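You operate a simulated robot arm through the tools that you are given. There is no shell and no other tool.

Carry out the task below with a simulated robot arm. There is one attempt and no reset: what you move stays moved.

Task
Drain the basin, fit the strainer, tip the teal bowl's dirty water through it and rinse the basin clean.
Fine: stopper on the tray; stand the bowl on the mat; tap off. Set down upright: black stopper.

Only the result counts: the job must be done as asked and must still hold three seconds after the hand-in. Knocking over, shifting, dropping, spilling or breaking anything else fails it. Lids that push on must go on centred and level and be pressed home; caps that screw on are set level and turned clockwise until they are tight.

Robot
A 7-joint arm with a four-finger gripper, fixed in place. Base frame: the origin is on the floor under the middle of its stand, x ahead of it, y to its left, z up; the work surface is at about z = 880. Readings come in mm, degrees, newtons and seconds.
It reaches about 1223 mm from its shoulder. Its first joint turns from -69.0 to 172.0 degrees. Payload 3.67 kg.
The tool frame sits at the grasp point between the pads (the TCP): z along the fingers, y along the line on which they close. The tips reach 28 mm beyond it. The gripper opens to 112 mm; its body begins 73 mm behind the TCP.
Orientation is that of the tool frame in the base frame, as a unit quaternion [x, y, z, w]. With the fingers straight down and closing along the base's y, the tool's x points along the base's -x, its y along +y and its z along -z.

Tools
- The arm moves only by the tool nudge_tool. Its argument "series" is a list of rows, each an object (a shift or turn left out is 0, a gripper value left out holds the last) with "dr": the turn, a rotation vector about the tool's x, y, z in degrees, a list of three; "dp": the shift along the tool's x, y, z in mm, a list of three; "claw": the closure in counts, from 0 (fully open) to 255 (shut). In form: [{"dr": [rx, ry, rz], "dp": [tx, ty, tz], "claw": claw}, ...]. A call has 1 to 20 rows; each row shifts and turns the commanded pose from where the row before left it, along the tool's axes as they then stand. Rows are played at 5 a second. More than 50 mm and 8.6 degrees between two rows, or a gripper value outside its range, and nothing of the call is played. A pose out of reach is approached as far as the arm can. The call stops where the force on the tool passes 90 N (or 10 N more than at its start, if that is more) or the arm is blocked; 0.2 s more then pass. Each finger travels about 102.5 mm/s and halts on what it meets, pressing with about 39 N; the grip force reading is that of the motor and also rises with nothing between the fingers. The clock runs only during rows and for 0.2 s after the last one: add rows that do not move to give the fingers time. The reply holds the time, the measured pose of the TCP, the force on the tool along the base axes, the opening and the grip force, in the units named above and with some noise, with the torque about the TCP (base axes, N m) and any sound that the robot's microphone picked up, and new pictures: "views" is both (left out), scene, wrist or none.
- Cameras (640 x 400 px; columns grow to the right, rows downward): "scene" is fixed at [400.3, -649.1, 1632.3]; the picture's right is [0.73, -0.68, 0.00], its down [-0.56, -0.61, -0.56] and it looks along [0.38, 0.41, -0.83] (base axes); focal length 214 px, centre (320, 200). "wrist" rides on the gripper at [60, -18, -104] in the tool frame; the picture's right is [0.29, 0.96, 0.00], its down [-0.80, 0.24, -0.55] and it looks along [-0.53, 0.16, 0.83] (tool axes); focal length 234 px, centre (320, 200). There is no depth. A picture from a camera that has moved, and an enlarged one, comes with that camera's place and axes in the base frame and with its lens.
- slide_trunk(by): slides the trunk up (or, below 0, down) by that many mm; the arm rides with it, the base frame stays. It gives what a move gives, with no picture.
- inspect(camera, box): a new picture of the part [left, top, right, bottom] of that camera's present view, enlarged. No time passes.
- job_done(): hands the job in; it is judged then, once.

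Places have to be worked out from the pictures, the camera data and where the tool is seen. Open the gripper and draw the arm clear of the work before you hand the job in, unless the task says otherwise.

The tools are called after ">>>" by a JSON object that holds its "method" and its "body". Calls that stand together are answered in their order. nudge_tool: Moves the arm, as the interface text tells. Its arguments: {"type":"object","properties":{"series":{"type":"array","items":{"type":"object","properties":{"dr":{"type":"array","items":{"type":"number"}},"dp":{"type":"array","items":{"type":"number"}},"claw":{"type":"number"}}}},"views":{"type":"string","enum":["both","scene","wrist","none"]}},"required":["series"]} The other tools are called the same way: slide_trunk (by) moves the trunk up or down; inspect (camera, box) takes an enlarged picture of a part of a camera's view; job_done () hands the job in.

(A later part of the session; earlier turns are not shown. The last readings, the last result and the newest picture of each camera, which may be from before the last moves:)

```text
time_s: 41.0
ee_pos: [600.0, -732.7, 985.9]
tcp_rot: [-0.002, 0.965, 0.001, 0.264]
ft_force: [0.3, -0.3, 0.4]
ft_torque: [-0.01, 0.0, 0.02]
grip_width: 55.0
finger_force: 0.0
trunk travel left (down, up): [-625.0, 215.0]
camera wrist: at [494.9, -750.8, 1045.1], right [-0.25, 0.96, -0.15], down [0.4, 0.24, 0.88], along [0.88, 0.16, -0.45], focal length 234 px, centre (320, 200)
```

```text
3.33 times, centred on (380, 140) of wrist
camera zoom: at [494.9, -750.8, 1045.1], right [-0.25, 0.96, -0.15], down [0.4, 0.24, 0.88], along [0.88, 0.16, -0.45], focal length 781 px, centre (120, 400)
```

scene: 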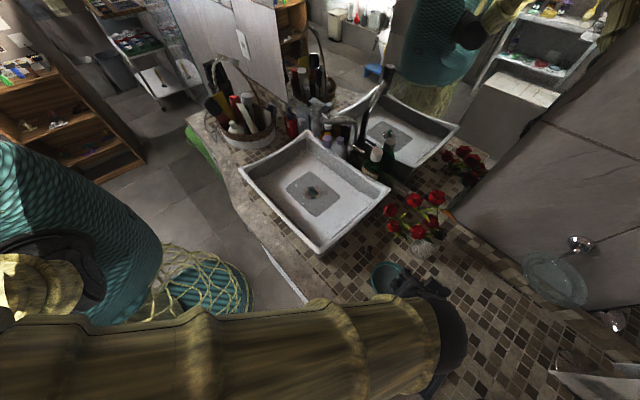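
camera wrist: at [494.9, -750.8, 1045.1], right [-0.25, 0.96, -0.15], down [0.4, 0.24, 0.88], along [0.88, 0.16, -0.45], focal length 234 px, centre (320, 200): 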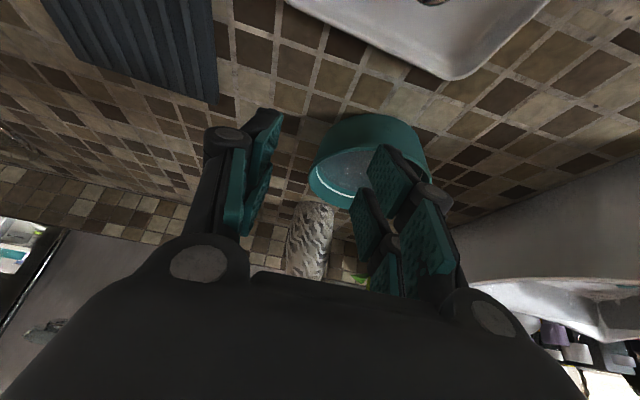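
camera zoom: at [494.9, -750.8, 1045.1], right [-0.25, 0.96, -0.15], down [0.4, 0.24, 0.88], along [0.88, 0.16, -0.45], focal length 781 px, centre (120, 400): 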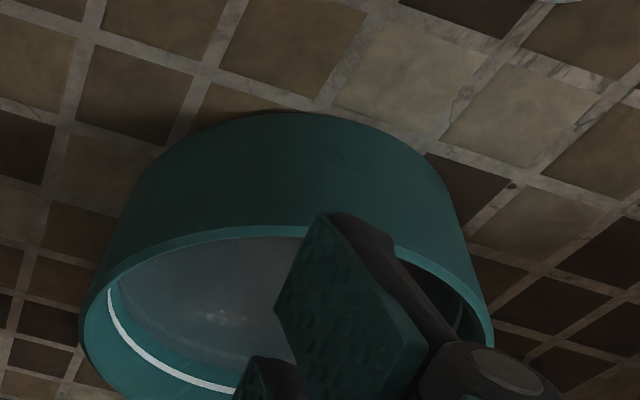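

The bowl wall tapers inward by about 10° going down, so I will grip the −y rim with the hand rolled to match. First I test, with an empty hand, that the arm can reach the placement pose over the mat that this grip requires.

>>> {"method": "nudge_tool", "body": {"series": [{"dp": [0, -49, 0], "claw": 130}, {"dp": [0, -49, 0]}, {"dp": [0, -49, 0]}, {"dp": [0, -49, 0]}, {"dp": [5.1, 0, 8.6]}, {"dp": [10.2, 0, 17.2]}, {}], "views": "both"}}

```text
time_s: 42.8
ee_pos: [585.1, -896.1, 990.3]
tcp_rot: [0.0, 0.964, -0.02, 0.265]
ft_force: [-2.8, 1.5, -3.5]
ft_torque: [-0.07, -0.32, -0.02]
grip_width: 55.1
finger_force: 0.1
trunk travel left (down, up): [-625.0, 215.0]
stopped in row 7: the arm was blocked; the commanded pose is now the measured one
camera wrist: at [480.1, -910.9, 1050.2], right [-0.24, 0.95, -0.18], down [0.41, 0.27, 0.87], along [0.88, 0.13, -0.45], focal length 234 px, centre (320, 200)
```

scene: 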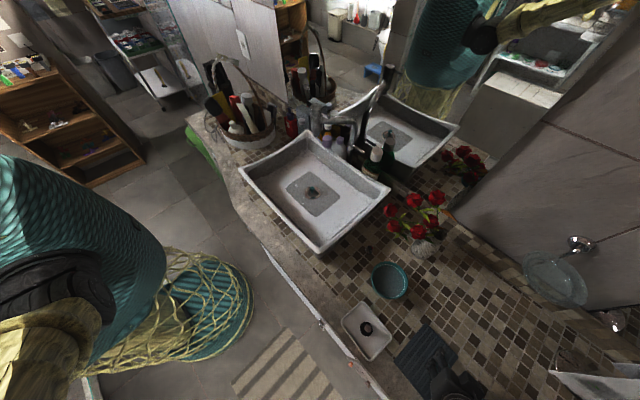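
wrist: 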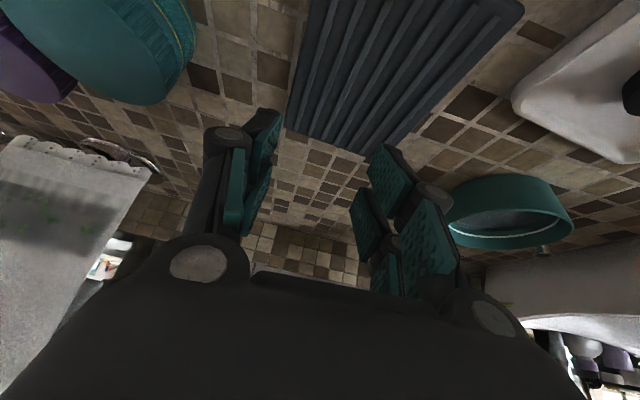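

The arm stalls near (585,−896), so gripping the −y side would make the mat placement unreachable. I will grip the bowl's −x side instead, with the hand vertical and the closing axis along x. I rise, untilt and start yawing the hand.

>>> {"method": "nudge_tool", "body": {"series": [{"dp": [-23, 15, -38.7], "claw": 130}, {"dp": [-23, 15, -38.7]}, {"dp": [-23, 15, -38.7]}, {"dp": [0, 30, 0]}, {"dp": [0, 40, 0], "dr": [0, 7.65, 0]}, {"dp": [0, 30, 0], "dr": [0, 7.65, 0]}, {"dr": [0, 7.65, 0]}, {"dr": [0, 7.65, 0]}, {}], "views": "none"}}

```text
time_s: 43.2
ee_pos: [579.5, -828.9, 1043.1]
tcp_rot: [-0.007, 0.965, -0.049, 0.256]
ft_force: [-0.6, 1.8, -4.7]
ft_torque: [-0.12, -0.34, -0.04]
grip_width: 54.5
finger_force: 0.3
trunk travel left (down, up): [-625.0, 215.0]
stopped in row 1: the arm was blocked; the commanded pose is now the measured one
```

The arm reports being blocked but is moving back. I take a picture and continue with gentle moves.

>>> {"method": "nudge_tool", "body": {"series": [{"dp": [-10, 10, -17]}, {}], "views": "both"}}

```text
time_s: 43.8
ee_pos: [587.3, -829.3, 1061.2]
tcp_rot: [-0.006, 0.964, -0.044, 0.263]
ft_force: [-0.2, -0.7, -2.3]
ft_torque: [0.08, -0.08, 0.07]
grip_width: 55.2
finger_force: 0.1
trunk travel left (down, up): [-625.0, 215.0]
camera wrist: at [480.8, -840.5, 1121.2], right [-0.24, 0.94, -0.23], down [0.41, 0.31, 0.86], along [0.88, 0.11, -0.46], focal length 234 px, centre (320, 200)
```

scene: 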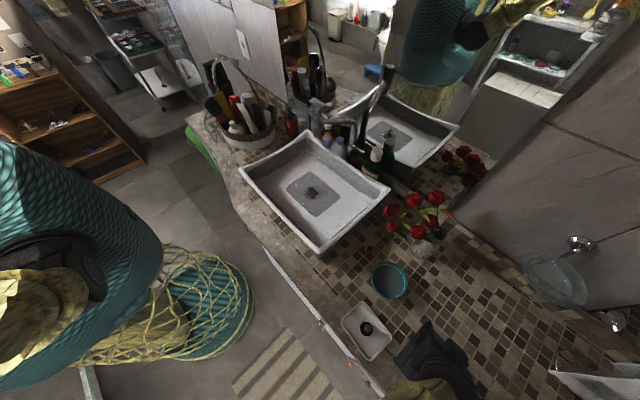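
wrist: 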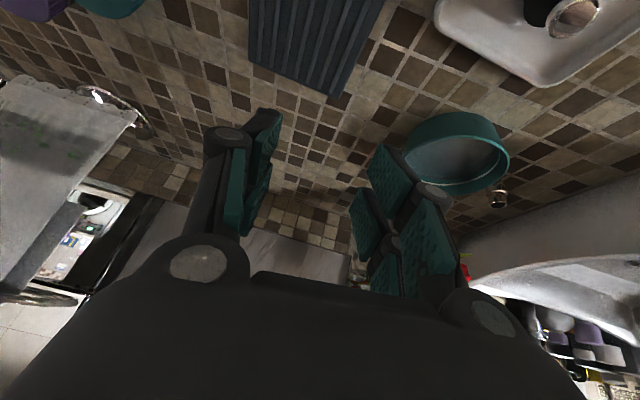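

Moving freely again. I rise a little, move toward the bowl and rotate the hand to vertical with its closing axis along base x.

>>> {"method": "nudge_tool", "body": {"series": [{"dp": [-10.2, 30, -17.2]}, {"dp": [-10.2, 30, -17.2]}, {"dp": [-10.2, 30, -17.2]}, {"dr": [-2.53, 1.81, -7.9]}, {"dr": [-2.53, 1.81, -7.9]}, {"dr": [-2.53, 1.81, -7.9]}, {"dr": [-2.53, 1.81, -7.9]}, {"dr": [-2.53, 1.81, -7.9]}, {"dr": [-2.53, 1.81, -7.9]}, {"dr": [-2.53, 1.81, -7.9]}, {"dr": [-2.53, 1.81, -7.9]}, {"dr": [-2.53, 1.81, -7.9]}, {"dr": [-2.53, 1.81, -7.9]}, {"dr": [-2.53, 1.81, -7.9]}, {}], "views": "both"}}

```text
time_s: 47.0
ee_pos: [586.8, -733.3, 1114.6]
tcp_rot: [-0.707, 0.707, -0.001, 0.0]
ft_force: [-0.6, 1.1, -0.8]
ft_torque: [-0.04, -0.02, 0.0]
grip_width: 54.8
finger_force: 0.0
trunk travel left (down, up): [-625.0, 215.0]
camera wrist: at [603.8, -794.3, 1218.4], right [-0.96, -0.29, 0.0], down [-0.24, 0.8, 0.55], along [-0.16, 0.53, -0.83], focal length 234 px, centre (320, 200)
```

scene: 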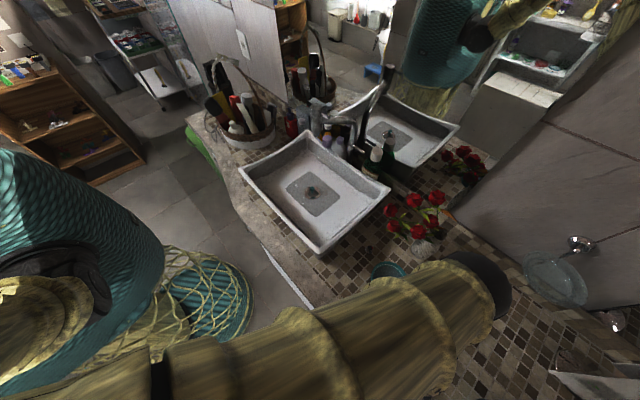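
wrist: 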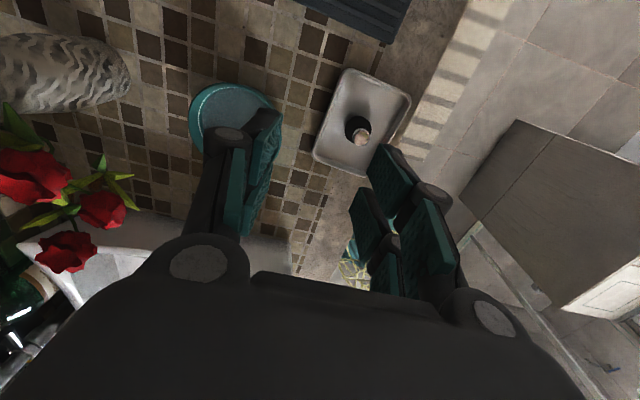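

The hand is now vertical with its closing axis along x. Before gripping, I test the mat placement pose for this grip, about (543,−875), with the empty hand.

>>> {"method": "nudge_tool", "body": {"series": [{"dp": [35.5, 11, 20]}, {"dp": [35.5, 11, 20]}, {"dp": [35.5, 11, 20]}, {"dp": [35.5, 11, 20]}, {"dp": [0, 0, 40]}, {}], "views": "both"}}

```text
time_s: 48.4
ee_pos: [537.3, -881.5, 993.0]
tcp_rot: [-0.705, 0.709, 0.0, 0.002]
ft_force: [-0.9, 0.3, -0.2]
ft_torque: [-0.09, -0.05, -0.04]
grip_width: 54.5
finger_force: 0.1
trunk travel left (down, up): [-625.0, 215.0]
camera wrist: at [554.0, -941.6, 1096.5], right [-0.96, -0.28, 0.0], down [-0.24, 0.8, 0.56], along [-0.15, 0.53, -0.83], focal length 234 px, centre (320, 200)
```

scene: 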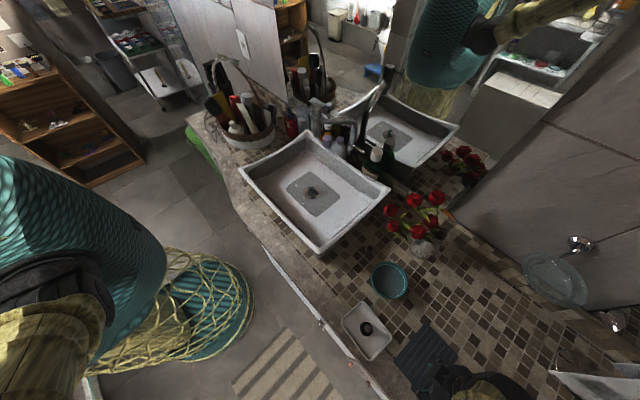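
wrist: 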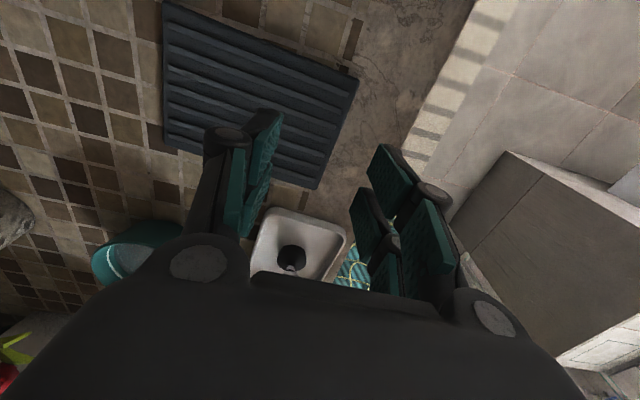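

This pose is reachable, and the mat measures x 522–668, y −932–−820, centred at (595,−877). I test the last bit of descent, then go back up and over to the bowl.

>>> {"method": "nudge_tool", "body": {"series": [{"dp": [-2, -4, 25]}, {"dp": [-2, 0, 23]}, {}], "views": "none"}}

```text
time_s: 48.7
ee_pos: [534.8, -824.1, 1026.3]
tcp_rot: [-0.703, 0.71, -0.021, -0.021]
ft_force: [-0.5, 1.1, -1.3]
ft_torque: [-0.14, -0.02, 0.0]
grip_width: 55.2
finger_force: 0.5
trunk travel left (down, up): [-625.0, 215.0]
stopped in row 1: the arm was blocked; the commanded pose is now the measured one
```

The arm balks going lower here, apparently short of reach with the shoulder this high. I raise the hand, then lower the trunk so the shoulder comes closer to the work.

>>> {"method": "nudge_tool", "body": {"series": [{"dp": [-17.7, -9.3, -39.1]}, {"dp": [-17.7, -9.3, -39.1], "dr": [0, -3.4, -0.6]}, {"dp": [-17.7, -9.3, -39.1]}, {"dp": [-17.7, -9.3, -39.1]}, {"dp": [-17.7, -9.3, -39.1]}, {"dp": [-17.7, -9.3, -39.1]}, {"dp": [-17.7, -9.3, -39.1]}, {}], "views": "scene"}}

```text
time_s: 50.5
ee_pos: [607.1, -692.4, 1301.3]
tcp_rot: [0.709, -0.705, 0.001, -0.002]
ft_force: [1.3, -0.1, 0.6]
ft_torque: [0.07, 0.02, 0.03]
grip_width: 55.1
finger_force: 0.0
trunk travel left (down, up): [-625.0, 215.0]
```

scene: 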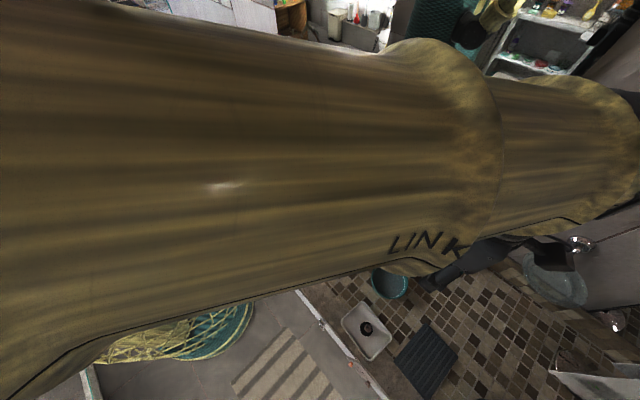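

The hand is at z ≈ 1301, clear of everything. I lower the trunk by 220 mm.

>>> {"method": "slide_trunk", "body": {"by": -220}}

```text
time_s: 52.8
ee_pos: [604.9, -703.4, 1075.6]
tcp_rot: [0.708, -0.706, -0.003, -0.004]
ft_force: [-0.2, -0.3, 0.1]
ft_torque: [-0.02, -0.03, -0.02]
grip_width: 54.8
finger_force: 0.1
trunk travel left (down, up): [-405.0, 435.0]
```

Now I test the mat placement pose again with the lowered trunk.

>>> {"method": "nudge_tool", "body": {"series": [{"dp": [34.8, 12.8, 15.2]}, {"dp": [34.8, 12.8, 15.2]}, {"dp": [34.8, 12.8, 15.2]}, {"dp": [34.8, 12.8, 15.2]}, {"dp": [34.8, 12.8, 15.2]}, {"dp": [0, 0, 25]}, {"dp": [0, 0, 20]}, {}], "views": "both"}}

```text
time_s: 54.6
ee_pos: [545.9, -874.9, 952.5]
tcp_rot: [0.708, -0.706, -0.003, -0.004]
ft_force: [-0.3, -0.1, 0.4]
ft_torque: [-0.02, 0.03, 0.02]
grip_width: 54.7
finger_force: 0.0
trunk travel left (down, up): [-405.0, 435.0]
camera wrist: at [562.7, -934.7, 1056.6], right [-0.96, -0.29, -0.01], down [-0.24, 0.79, 0.56], along [-0.16, 0.54, -0.83], focal length 234 px, centre (320, 200)
```

scene: 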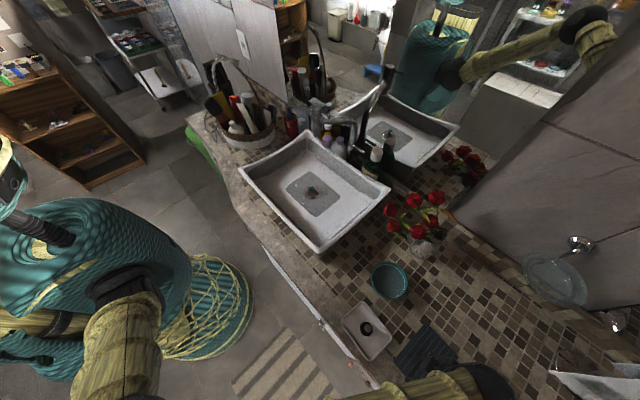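
wrist: 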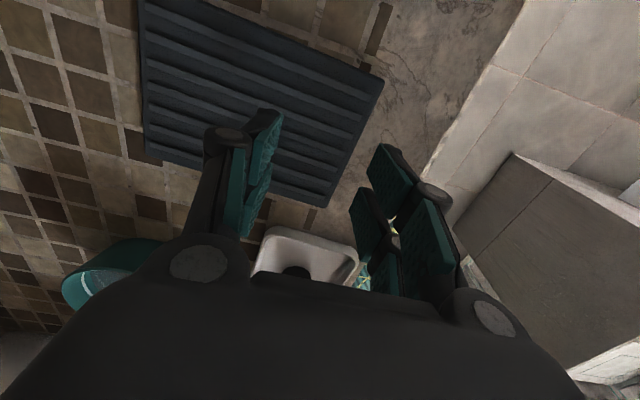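

The mat pose now works. I rise, move over the bowl's −x rim and add a 9° roll to match the wall slope.

>>> {"method": "nudge_tool", "body": {"series": [{"dp": [0, 0, -49]}, {"dp": [0, 0, -49]}, {"dp": [-40.1, -13.4, 0]}, {"dp": [-40.1, -13.4, 0]}, {"dp": [-40.1, -13.4, 0]}, {"dp": [-40.1, -13.4, 0]}, {"dp": [-40.1, -13.4, 0], "claw": 150}, {"dr": [4.5, 0, 0]}, {"dr": [4.5, 0, 0]}, {}], "views": "both"}}

>>> {"method": "inspect", "body": {"camera": "wrist", "box": [200, 60, 380, 190]}}

>>> {"method": "inspect", "body": {"camera": "scene", "box": [350, 240, 430, 310]}}

```text
time_s: 56.8
ee_pos: [608.3, -672.1, 1054.4]
tcp_rot: [0.706, -0.703, 0.054, -0.059]
ft_force: [-0.2, 0.1, -0.5]
ft_torque: [0.03, 0.01, 0.01]
grip_width: 46.3
finger_force: 0.1
trunk travel left (down, up): [-405.0, 435.0]
camera wrist: at [608.5, -732.3, 1159.0], right [-0.94, -0.29, -0.15], down [-0.33, 0.79, 0.51], along [-0.03, 0.54, -0.84], focal length 234 px, centre (320, 200)
```

scene: 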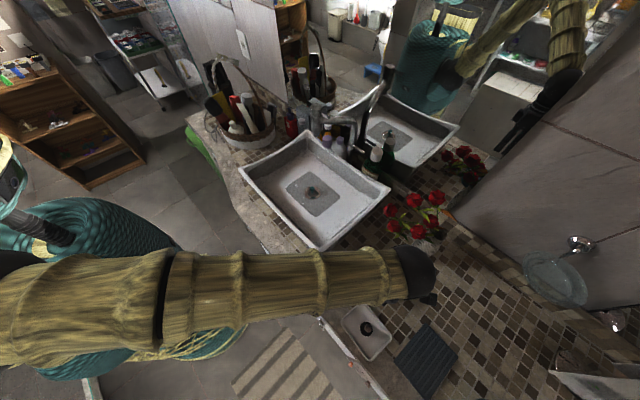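
wrist: 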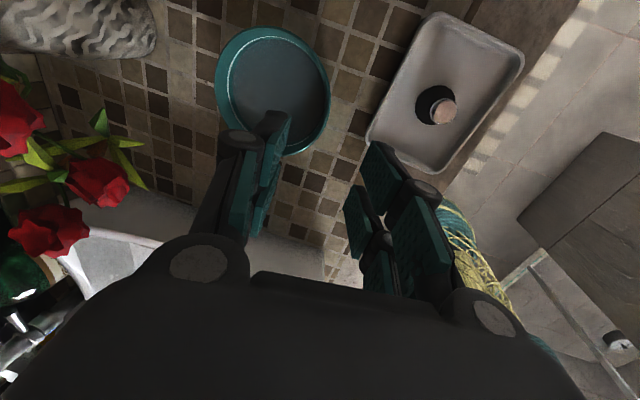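

```text
3.08 times, centred on (290, 125) of wrist
camera zoom: at [608.5, -732.3, 1159.0], right [-0.94, -0.29, -0.15], down [-0.33, 0.79, 0.51], along [-0.03, 0.54, -0.84], focal length 720 px, centre (412, 431)
```

zoom: 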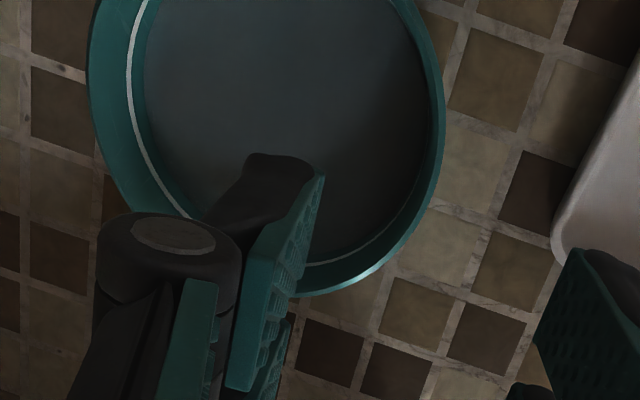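

```text
5.71 times, centred on (390, 275) of scene
camera zoom: at [400.3, -649.1, 1632.3], right [0.73, -0.68, 0.0], down [-0.56, -0.61, -0.56], along [0.38, 0.41, -0.83], focal length 1226 px, centre (-80, -229)
```

zoom: 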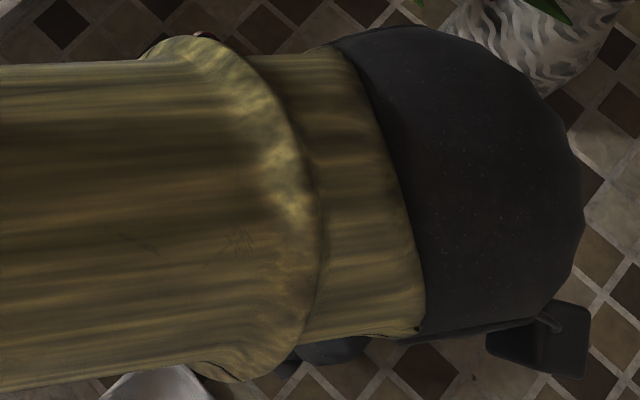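

The bowl's −x wall is about 12 mm in +x and 6 mm in −y of the TCP. I shift and drop halfway, then verify before straddling the wall.

>>> {"method": "nudge_tool", "body": {"series": [{"dp": [3, -1.25, 30.5], "claw": 165}, {"dp": [3, -1.25, 30.5]}, {}, {}], "views": "wrist"}}

>>> {"method": "inspect", "body": {"camera": "wrist", "box": [200, 80, 400, 220]}}

```text
time_s: 57.8
ee_pos: [621.8, -674.4, 992.2]
tcp_rot: [0.707, -0.703, 0.053, -0.059]
ft_force: [0.4, -0.2, -0.3]
ft_torque: [0.0, 0.0, 0.02]
grip_width: 39.5
finger_force: 0.0
trunk travel left (down, up): [-405.0, 435.0]
camera wrist: at [622.9, -735.1, 1098.3], right [-0.94, -0.29, -0.15], down [-0.33, 0.79, 0.51], along [-0.03, 0.54, -0.84], focal length 234 px, centre (320, 200)
```

wrist: 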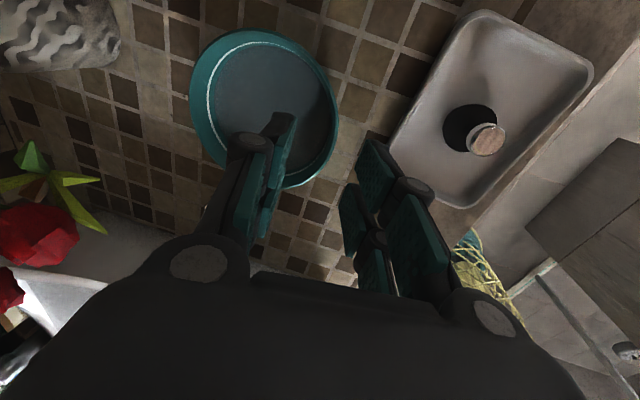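

```text
2.86 times, centred on (300, 150) of wrist
camera zoom: at [622.9, -735.1, 1098.3], right [-0.94, -0.29, -0.15], down [-0.33, 0.79, 0.51], along [-0.03, 0.54, -0.84], focal length 669 px, centre (377, 343)
```

zoom: 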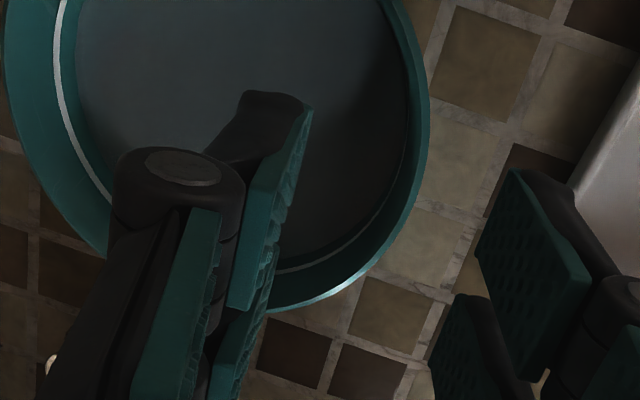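

The TCP is lined up with the wall to within 1–2 mm. I descend to straddle it (TCP z ≈ 924), keeping the fingers open.

>>> {"method": "nudge_tool", "body": {"series": [{"dp": [1.5, 2.9, 22.5], "claw": 165}, {"dp": [1.5, 2.9, 22.5]}, {"dp": [1.6, 2.9, 22.5]}, {}], "views": "both"}}

>>> {"method": "inspect", "body": {"camera": "wrist", "box": [200, 80, 400, 220]}}

```text
time_s: 58.8
ee_pos: [622.7, -681.0, 925.3]
tcp_rot: [0.707, -0.703, 0.055, -0.058]
ft_force: [0.5, 0.9, -0.6]
ft_torque: [-0.05, -0.04, -0.01]
grip_width: 39.4
finger_force: 0.1
trunk travel left (down, up): [-405.0, 435.0]
camera wrist: at [623.9, -740.9, 1030.6], right [-0.94, -0.29, -0.15], down [-0.33, 0.79, 0.51], along [-0.03, 0.53, -0.84], focal length 234 px, centre (320, 200)
```

scene: 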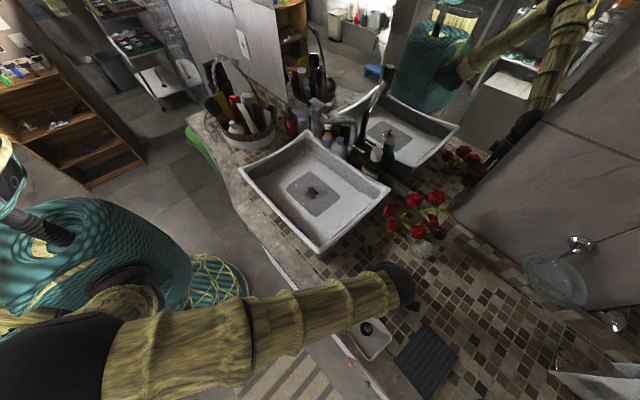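
wrist: 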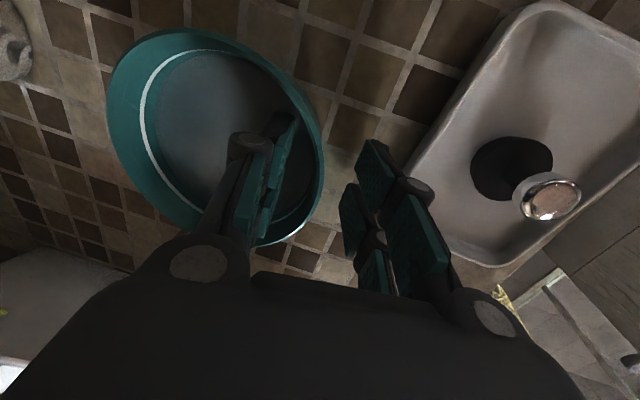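

```text
2.86 times, centred on (300, 150) of wrist
camera zoom: at [623.9, -740.9, 1030.6], right [-0.94, -0.29, -0.15], down [-0.33, 0.79, 0.51], along [-0.03, 0.53, -0.84], focal length 669 px, centre (377, 343)
```

zoom: 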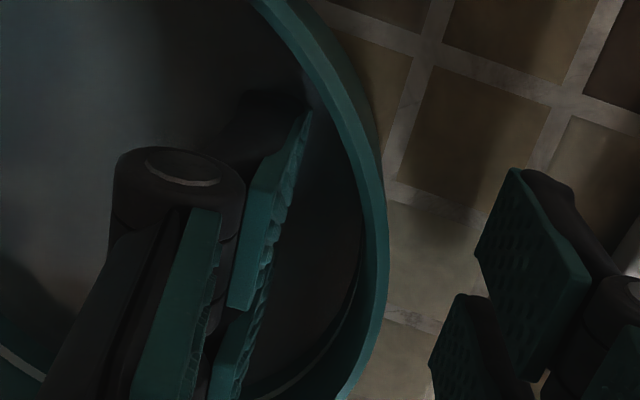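

The wall lies between the inner and outer fingers. I close gradually on it.

>>> {"method": "nudge_tool", "body": {"series": [{"claw": 185}, {"claw": 200}, {"claw": 212}, {"claw": 222}, {"claw": 232}, {"claw": 242}, {"claw": 255}, {"claw": 255}, {"claw": 255}], "views": "wrist"}}

>>> {"method": "inspect", "body": {"camera": "wrist", "box": [100, 20, 400, 260]}}

```text
time_s: 60.8
ee_pos: [622.3, -681.5, 923.7]
tcp_rot: [0.707, -0.703, 0.053, -0.058]
ft_force: [-1.1, -0.4, -1.0]
ft_torque: [-0.03, 0.07, -0.01]
grip_width: 11.5
finger_force: 39.4
trunk travel left (down, up): [-405.0, 435.0]
camera wrist: at [624.0, -741.8, 1029.6], right [-0.94, -0.29, -0.15], down [-0.33, 0.79, 0.51], along [-0.03, 0.54, -0.84], focal length 234 px, centre (320, 200)
```

wrist: 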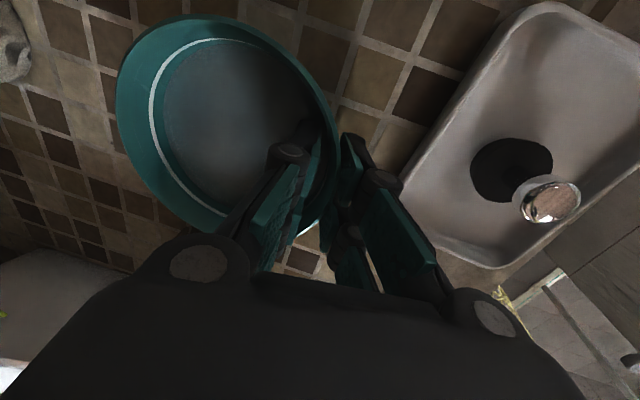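

```text
1.67 times, centred on (250, 140) of wrist
camera zoom: at [624.0, -741.8, 1029.6], right [-0.94, -0.29, -0.15], down [-0.33, 0.79, 0.51], along [-0.03, 0.54, -0.84], focal length 390 px, centre (437, 300)
```

zoom: 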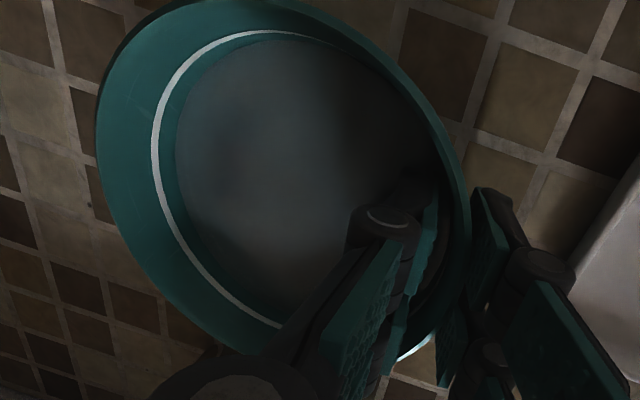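

The wall is gripped (reading 11.5 mm because of curvature, 39 N) and the water line still looks even. I lift slowly.

>>> {"method": "nudge_tool", "body": {"series": [{"dp": [0, -0.3, -2], "claw": 255}, {"dp": [0, -0.5, -3]}, {"dp": [0, -0.5, -3]}, {"dp": [0, -0.6, -4]}, {"dp": [0, -0.6, -4]}, {}], "views": "wrist"}}

>>> {"method": "inspect", "body": {"camera": "wrist", "box": [100, 20, 400, 260]}}

```text
time_s: 62.2
ee_pos: [624.0, -682.9, 942.3]
tcp_rot: [0.706, -0.703, 0.053, -0.058]
ft_force: [-1.1, 0.6, -2.0]
ft_torque: [0.01, 0.09, 0.01]
grip_width: 11.7
finger_force: 38.9
trunk travel left (down, up): [-405.0, 435.0]
camera wrist: at [624.8, -742.6, 1047.1], right [-0.94, -0.29, -0.15], down [-0.33, 0.79, 0.51], along [-0.03, 0.54, -0.84], focal length 234 px, centre (320, 200)
```

wrist: 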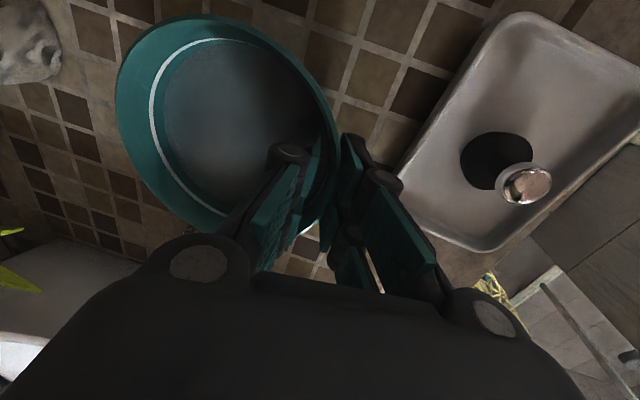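

```text
1.67 times, centred on (250, 140) of wrist
camera zoom: at [624.8, -742.6, 1047.1], right [-0.94, -0.29, -0.15], down [-0.33, 0.79, 0.51], along [-0.03, 0.54, -0.84], focal length 390 px, centre (437, 300)
```

zoom: 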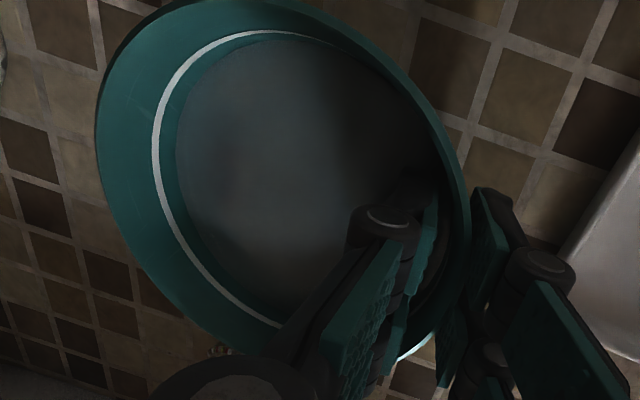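

The bowl came up level and firmly held, weighing about 2 N with no sag. I raise it and keep x low to stay away from the roses.

>>> {"method": "nudge_tool", "body": {"series": [{"dp": [0, 0, -10], "claw": 255}, {"dp": [0, 0, -18]}, {"dp": [0, 0, -22]}, {"dp": [0, 0, -25]}, {"dp": [0, 0, -25]}, {"dp": [0, 0, -25]}, {"dp": [0, 0, -22]}, {"dp": [0, 0, -15]}, {"dp": [0, 0, -8]}, {}], "views": "both"}}

```text
time_s: 64.4
ee_pos: [597.3, -685.4, 1109.4]
tcp_rot: [0.707, -0.702, 0.054, -0.059]
ft_force: [0.1, 0.2, -2.4]
ft_torque: [-0.02, 0.07, -0.03]
grip_width: 11.7
finger_force: 38.8
trunk travel left (down, up): [-405.0, 435.0]
camera wrist: at [597.5, -745.1, 1214.3], right [-0.94, -0.29, -0.15], down [-0.33, 0.79, 0.51], along [-0.03, 0.54, -0.84], focal length 234 px, centre (320, 200)
```

scene: 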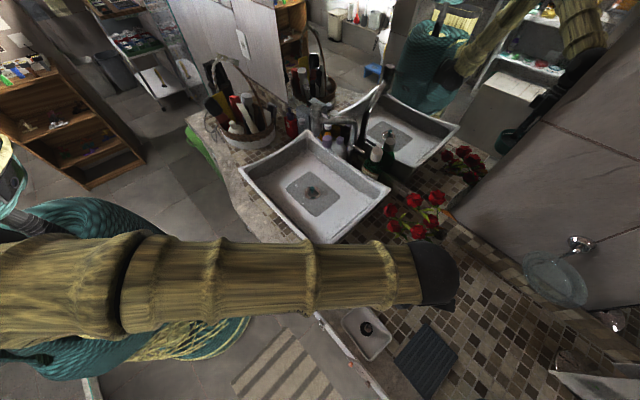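
wrist: 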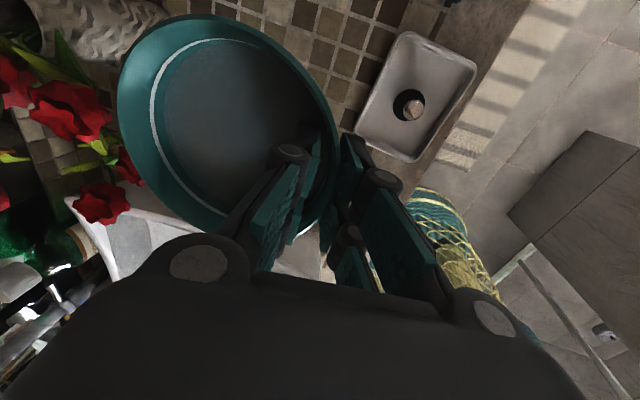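

Level and stable. I carry the bowl along +y at z ≈ 1109, then angle toward the basin.

>>> {"method": "nudge_tool", "body": {"series": [{"dp": [-10, 0, 0], "claw": 255}, {"dp": [-20, 0, 0]}, {"dp": [-25, 0, 0]}, {"dp": [-25, 0, 0]}, {"dp": [-25, 0, 0]}, {"dp": [-25, 0, 0]}, {"dp": [-25, 0, 0]}, {"dp": [-25, 0, 0]}, {"dp": [-25, -3, 0.5]}, {"dp": [-25, -6, 1]}, {"dp": [-25, -6, 1]}, {"dp": [-25, -6, 1]}, {"dp": [-25, -6, 1]}, {"dp": [-25, -6, 1]}, {"dp": [-25, -6, 1]}, {"dp": [-25, -6, 1]}, {"dp": [-22, -5, 0.8]}, {"dp": [-15, -3, 0.5]}, {"dp": [-8, 0, 0]}, {}], "views": "both"}}

```text
time_s: 68.6
ee_pos: [650.0, -273.5, 1101.3]
tcp_rot: [-0.701, 0.709, -0.028, 0.074]
ft_force: [-0.3, 0.3, -1.6]
ft_torque: [0.02, 0.12, 0.01]
grip_width: 11.6
finger_force: 39.3
trunk travel left (down, up): [-405.0, 435.0]
camera wrist: at [651.3, -339.7, 1201.5], right [-0.95, -0.27, -0.15], down [-0.31, 0.76, 0.57], along [-0.03, 0.59, -0.81], focal length 234 px, centre (320, 200)
```

scene: 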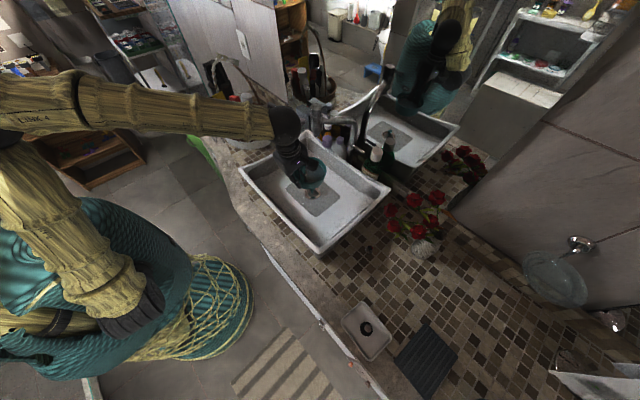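
wrist: 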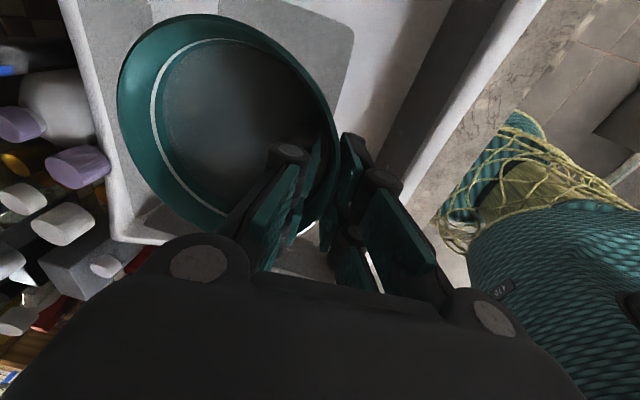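

Here the arm is straining slightly, with a few degrees off the commanded attitude. I yaw the hand and level bowl −90° about the vertical to the natural default heading, so I can pour with a backward pitch.

>>> {"method": "nudge_tool", "body": {"series": [{"dr": [0, 0.64, 4.04], "claw": 255}, {"dr": [0, 1.28, 8.08]}, {"dr": [0, 1.28, 8.08]}, {"dr": [0, 1.28, 8.08]}, {"dr": [0, 1.28, 8.08]}, {"dr": [0, 1.28, 8.08]}, {}], "views": "wrist"}}

```text
time_s: 70.2
ee_pos: [649.7, -275.7, 1103.3]
tcp_rot: [-0.375, 0.926, -0.039, 0.038]
ft_force: [0.7, 0.3, -2.3]
ft_torque: [0.02, 0.07, 0.0]
grip_width: 11.4
finger_force: 39.1
trunk travel left (down, up): [-405.0, 435.0]
camera wrist: at [608.3, -325.3, 1204.6], right [-0.87, 0.48, -0.11], down [0.35, 0.75, 0.56], along [0.35, 0.45, -0.82], focal length 234 px, centre (320, 200)
```

wrist: 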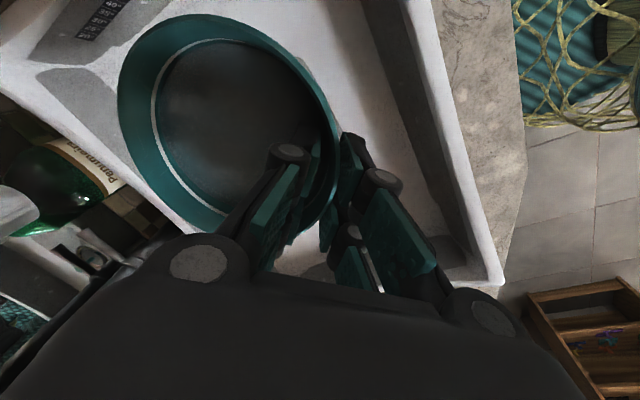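

About 4° and 14 mm off the command remains, so some joint is near a limit with the trunk this low. I finish the yaw, then raise the trunk back.

>>> {"method": "nudge_tool", "body": {"series": [{"dr": [0, 1.28, 8.08], "claw": 255}, {"dr": [0, 1.28, 8.08]}, {"dr": [0, 1.28, 8.08]}, {"dr": [0, 1.28, 8.08]}, {"dr": [0, 1.28, 8.08]}, {"dr": [0, 0.64, 4.04]}, {}], "views": "wrist"}}

```text
time_s: 71.8
ee_pos: [647.3, -255.8, 1113.4]
tcp_rot: [-0.003, 0.997, -0.074, 0.001]
ft_force: [0.5, -1.3, -2.2]
ft_torque: [0.09, 0.04, 0.01]
grip_width: 11.4
finger_force: 39.1
trunk travel left (down, up): [-405.0, 435.0]
camera wrist: at [587.1, -258.4, 1218.4], right [-0.29, 0.95, -0.14], down [0.79, 0.32, 0.51], along [0.53, 0.04, -0.85], focal length 234 px, centre (320, 200)
```

wrist: 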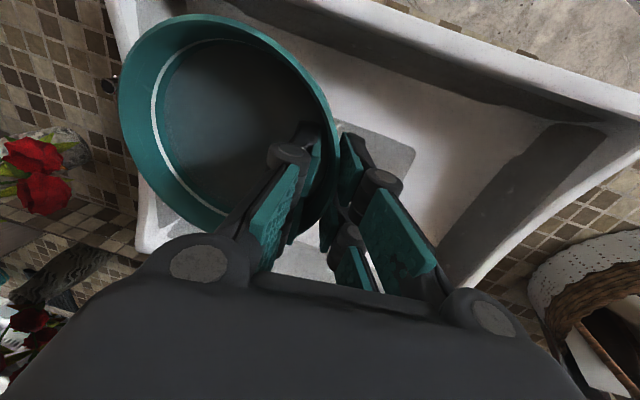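

Attitude and position now match the command exactly, and the bowl hangs level on the −y side of the hand. I move it to the pouring spot over the drain, keeping the hand clear of the tap head.

>>> {"method": "nudge_tool", "body": {"series": [{"dp": [-7, 10, -2.7], "claw": 255}, {"dp": [-14, 19.7, -5.5]}, {"dp": [-14, 19.7, -5.5]}, {"dp": [-8, 10, -2.8]}, {}], "views": "both"}}

>>> {"method": "inspect", "body": {"camera": "scene", "box": [240, 90, 400, 210]}}

```text
time_s: 73.0
ee_pos: [690.1, -195.5, 1119.5]
tcp_rot: [-0.002, 0.997, -0.076, 0.001]
ft_force: [-0.4, 0.4, -1.5]
ft_torque: [0.12, 0.0, 0.03]
grip_width: 11.3
finger_force: 39.3
trunk travel left (down, up): [-405.0, 435.0]
camera wrist: at [628.9, -197.3, 1225.1], right [-0.29, 0.95, -0.15], down [0.79, 0.32, 0.51], along [0.53, 0.03, -0.85], focal length 234 px, centre (320, 200)
```

scene: 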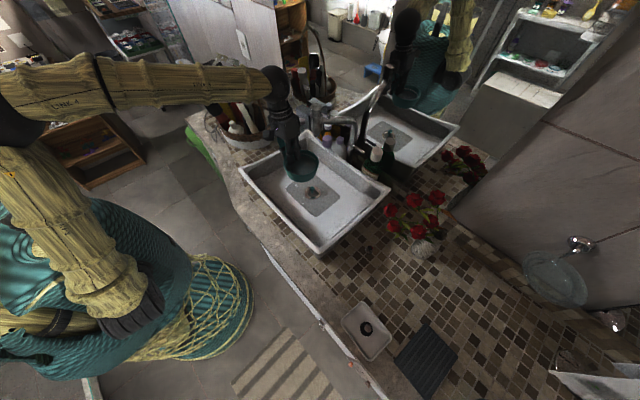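
wrist: 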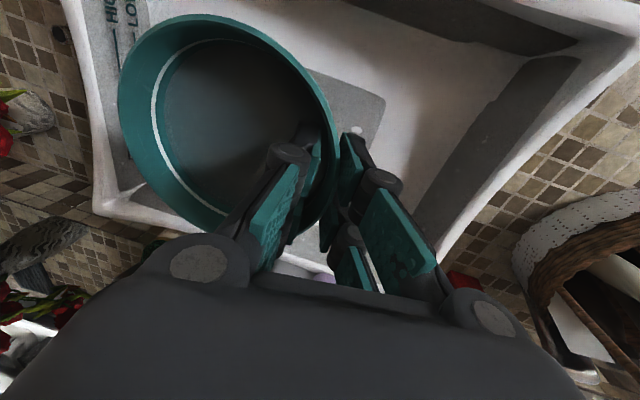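

```text
3.33 times, centred on (320, 150) of scene
camera zoom: at [400.3, -649.1, 1632.3], right [0.73, -0.68, 0.0], down [-0.56, -0.61, -0.56], along [0.38, 0.41, -0.83], focal length 715 px, centre (320, 367)
```

zoom: 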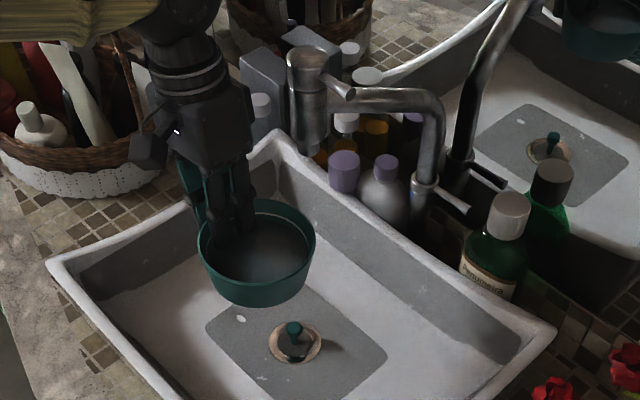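

The bowl hovers over the drain area with the hand clear of the tap. I start tipping it back at 5° per step.

>>> {"method": "nudge_tool", "body": {"series": [{"dr": [0, -2.5, 0.4], "claw": 255}, {"dr": [0, -4.94, 0.78]}, {"dr": [0, -4.94, 0.78]}, {"dr": [0, -4.94, 0.78]}, {"dr": [0, -4.94, 0.78]}, {"dr": [0, -4.94, 0.78]}, {}], "views": "both"}}

>>> {"method": "inspect", "body": {"camera": "scene", "box": [240, 90, 400, 210]}}

```text
time_s: 74.8
ee_pos: [735.2, -239.7, 1097.7]
tcp_rot: [0.039, 0.972, -0.027, 0.228]
ft_force: [-0.5, -0.7, -1.4]
ft_torque: [0.1, 0.04, -0.03]
grip_width: 11.3
finger_force: 39.1
out of reach, approached as far as the arm can: row 4, 5, 6
trunk travel left (down, up): [-405.0, 435.0]
stopped in row 7: the arm was blocked; the commanded pose is now the measured one
camera wrist: at [634.5, -246.4, 1165.2], right [-0.17, 0.97, -0.16], down [0.49, 0.23, 0.84], along [0.86, 0.07, -0.51], focal length 234 px, centre (320, 200)
```

scene: 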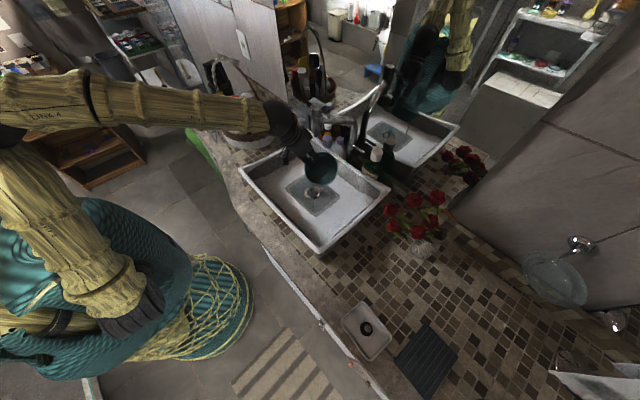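
wrist: 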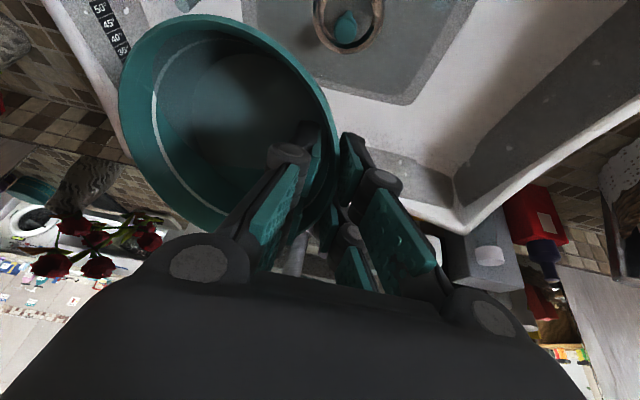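

```text
3.33 times, centred on (320, 150) of scene
camera zoom: at [400.3, -649.1, 1632.3], right [0.73, -0.68, 0.0], down [-0.56, -0.61, -0.56], along [0.38, 0.41, -0.83], focal length 715 px, centre (320, 367)
```

zoom: 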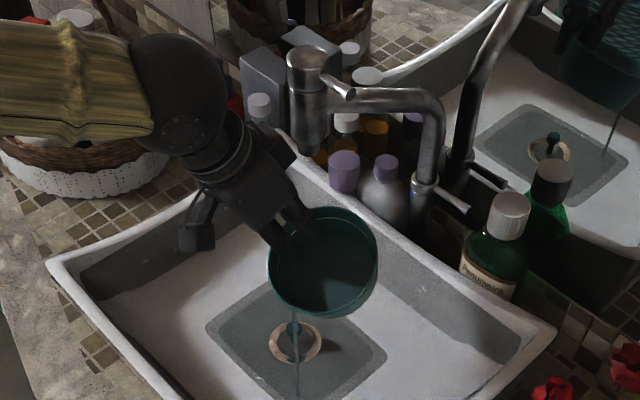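

Water is streaming into the basin beside the drain, but the arm hit a limit at about 26° of tilt and drifted to (735,−240). I back away from the tap at this tilt so I can raise the trunk safely.

>>> {"method": "nudge_tool", "body": {"series": [{"dp": [8, -1, -6], "claw": 255}, {"dp": [16.3, -1.9, -11.8]}, {"dp": [16.3, -1.9, -11.8]}, {}], "views": "both"}}

>>> {"method": "inspect", "body": {"camera": "scene", "box": [240, 90, 400, 210]}}

```text
time_s: 76.0
ee_pos: [710.0, -272.9, 1088.1]
tcp_rot: [0.06, 0.974, 0.02, 0.218]
ft_force: [0.4, 0.3, -1.0]
ft_torque: [0.03, 0.03, -0.03]
grip_width: 11.4
finger_force: 39.2
out of reach, approached as far as the arm can: row 2, 3
trunk travel left (down, up): [-405.0, 435.0]
stopped in row 4: the arm was blocked; the commanded pose is now the measured one
camera wrist: at [608.5, -283.9, 1155.6], right [-0.16, 0.99, -0.06], down [0.5, 0.13, 0.85], along [0.85, 0.1, -0.52], focal length 234 px, centre (320, 200)
```

scene: 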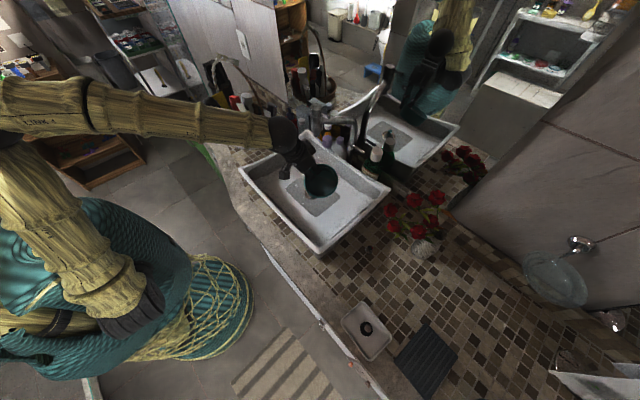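
wrist: 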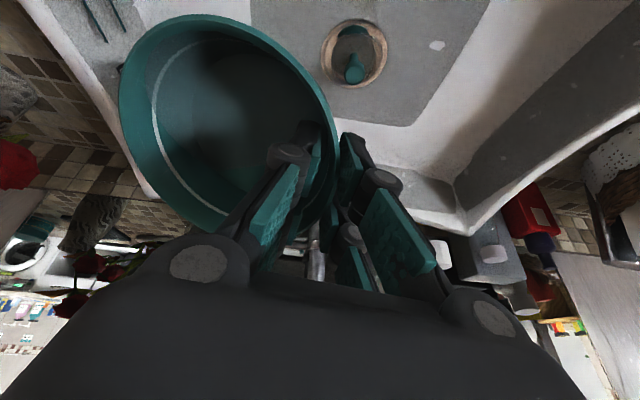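

```text
3.33 times, centred on (320, 150) of scene
camera zoom: at [400.3, -649.1, 1632.3], right [0.73, -0.68, 0.0], down [-0.56, -0.61, -0.56], along [0.38, 0.41, -0.83], focal length 715 px, centre (320, 367)
```

zoom: 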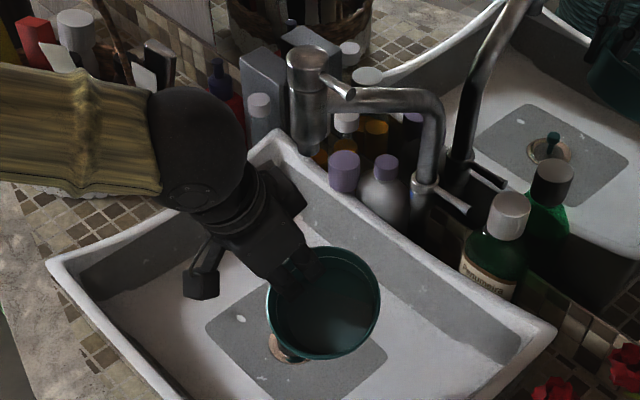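

The bowl is now at about (705,−325), with the hand about 20 mm clear of the tap head. I raise the trunk in steps to regain range.

>>> {"method": "slide_trunk", "body": {"by": 60}}

```text
time_s: 77.0
ee_pos: [709.3, -272.9, 1149.2]
tcp_rot: [0.06, 0.974, 0.02, 0.218]
ft_force: [0.2, 0.1, -2.0]
ft_torque: [0.08, 0.04, 0.02]
grip_width: 11.3
finger_force: 38.6
trunk travel left (down, up): [-465.0, 375.0]
```

I try stepping back and down now to see if the limit has eased.

>>> {"method": "nudge_tool", "body": {"series": [{"dp": [11, 3.6, 2.5], "claw": 255}, {"dp": [22, 7.3, 5.1]}, {"dp": [22, 7.3, 5.1]}, {}], "views": "wrist"}}

```text
time_s: 78.2
ee_pos: [673.6, -271.3, 1097.7]
tcp_rot: [0.08, 0.973, 0.069, 0.206]
ft_force: [-0.7, -0.4, -2.9]
ft_torque: [0.05, 0.0, -0.04]
grip_width: 11.4
finger_force: 39.1
out of reach, approached as far as the arm can: row 3
trunk travel left (down, up): [-465.0, 375.0]
stopped in row 4: the arm was blocked; the commanded pose is now the measured one
camera wrist: at [574.1, -288.8, 1166.0], right [-0.14, 0.99, 0.05], down [0.52, 0.03, 0.85], along [0.84, 0.14, -0.52], focal length 234 px, centre (320, 200)
```

wrist: 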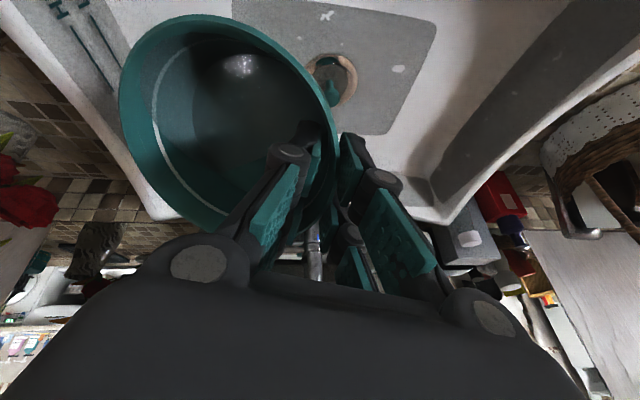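

Raising the trunk clearly helps. The hand is now well clear of the tap, so I raise the trunk the rest of the way to its original height.

>>> {"method": "slide_trunk", "body": {"by": 160}}

```text
time_s: 80.1
ee_pos: [672.8, -272.4, 1258.3]
tcp_rot: [0.081, 0.973, 0.067, 0.207]
ft_force: [-0.8, 0.7, -1.4]
ft_torque: [0.02, 0.03, -0.03]
grip_width: 11.4
finger_force: 39.5
trunk travel left (down, up): [-625.0, 215.0]
```

The trunk is back at its original height. I move the tilted bowl over the drain and square the hand up for the rest of the pour.

>>> {"method": "nudge_tool", "body": {"series": [{"dp": [10.1, 13.7, 28], "claw": 255}, {"dp": [10.1, 13.7, 28]}, {"dp": [10.1, 13.7, 28]}, {"dp": [10, 13.7, 28]}, {"dr": [4.8, -0.93, -3.5]}, {"dr": [4.8, -0.93, -3.5]}, {"dr": [4.8, -0.93, -3.5]}, {}], "views": "both"}}

>>> {"method": "inspect", "body": {"camera": "scene", "box": [240, 90, 400, 210]}}

```text
time_s: 81.9
ee_pos: [690.3, -202.6, 1152.5]
tcp_rot: [0.021, 0.972, -0.07, 0.224]
ft_force: [-0.2, -0.2, -1.4]
ft_torque: [0.09, 0.02, 0.0]
grip_width: 11.3
finger_force: 39.3
trunk travel left (down, up): [-625.0, 215.0]
camera wrist: at [590.2, -204.6, 1219.4], right [-0.19, 0.95, -0.25], down [0.49, 0.31, 0.81], along [0.85, 0.03, -0.53], focal length 234 px, centre (320, 200)
```

scene: 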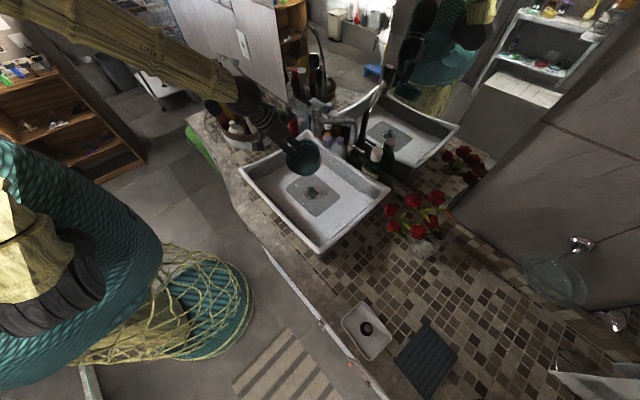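
wrist: 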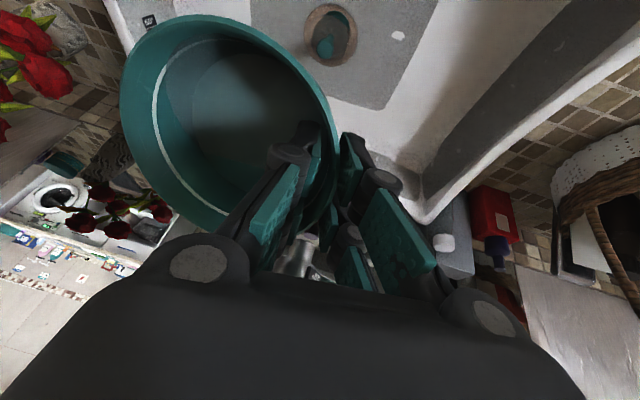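

```text
3.33 times, centred on (320, 150) of scene
camera zoom: at [400.3, -649.1, 1632.3], right [0.73, -0.68, 0.0], down [-0.56, -0.61, -0.56], along [0.38, 0.41, -0.83], focal length 715 px, centre (320, 367)
```

zoom: 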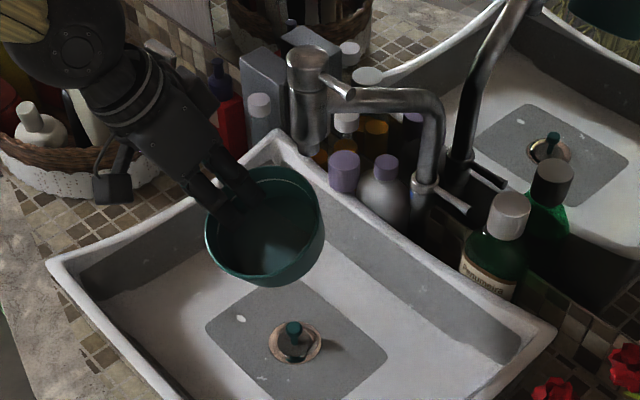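

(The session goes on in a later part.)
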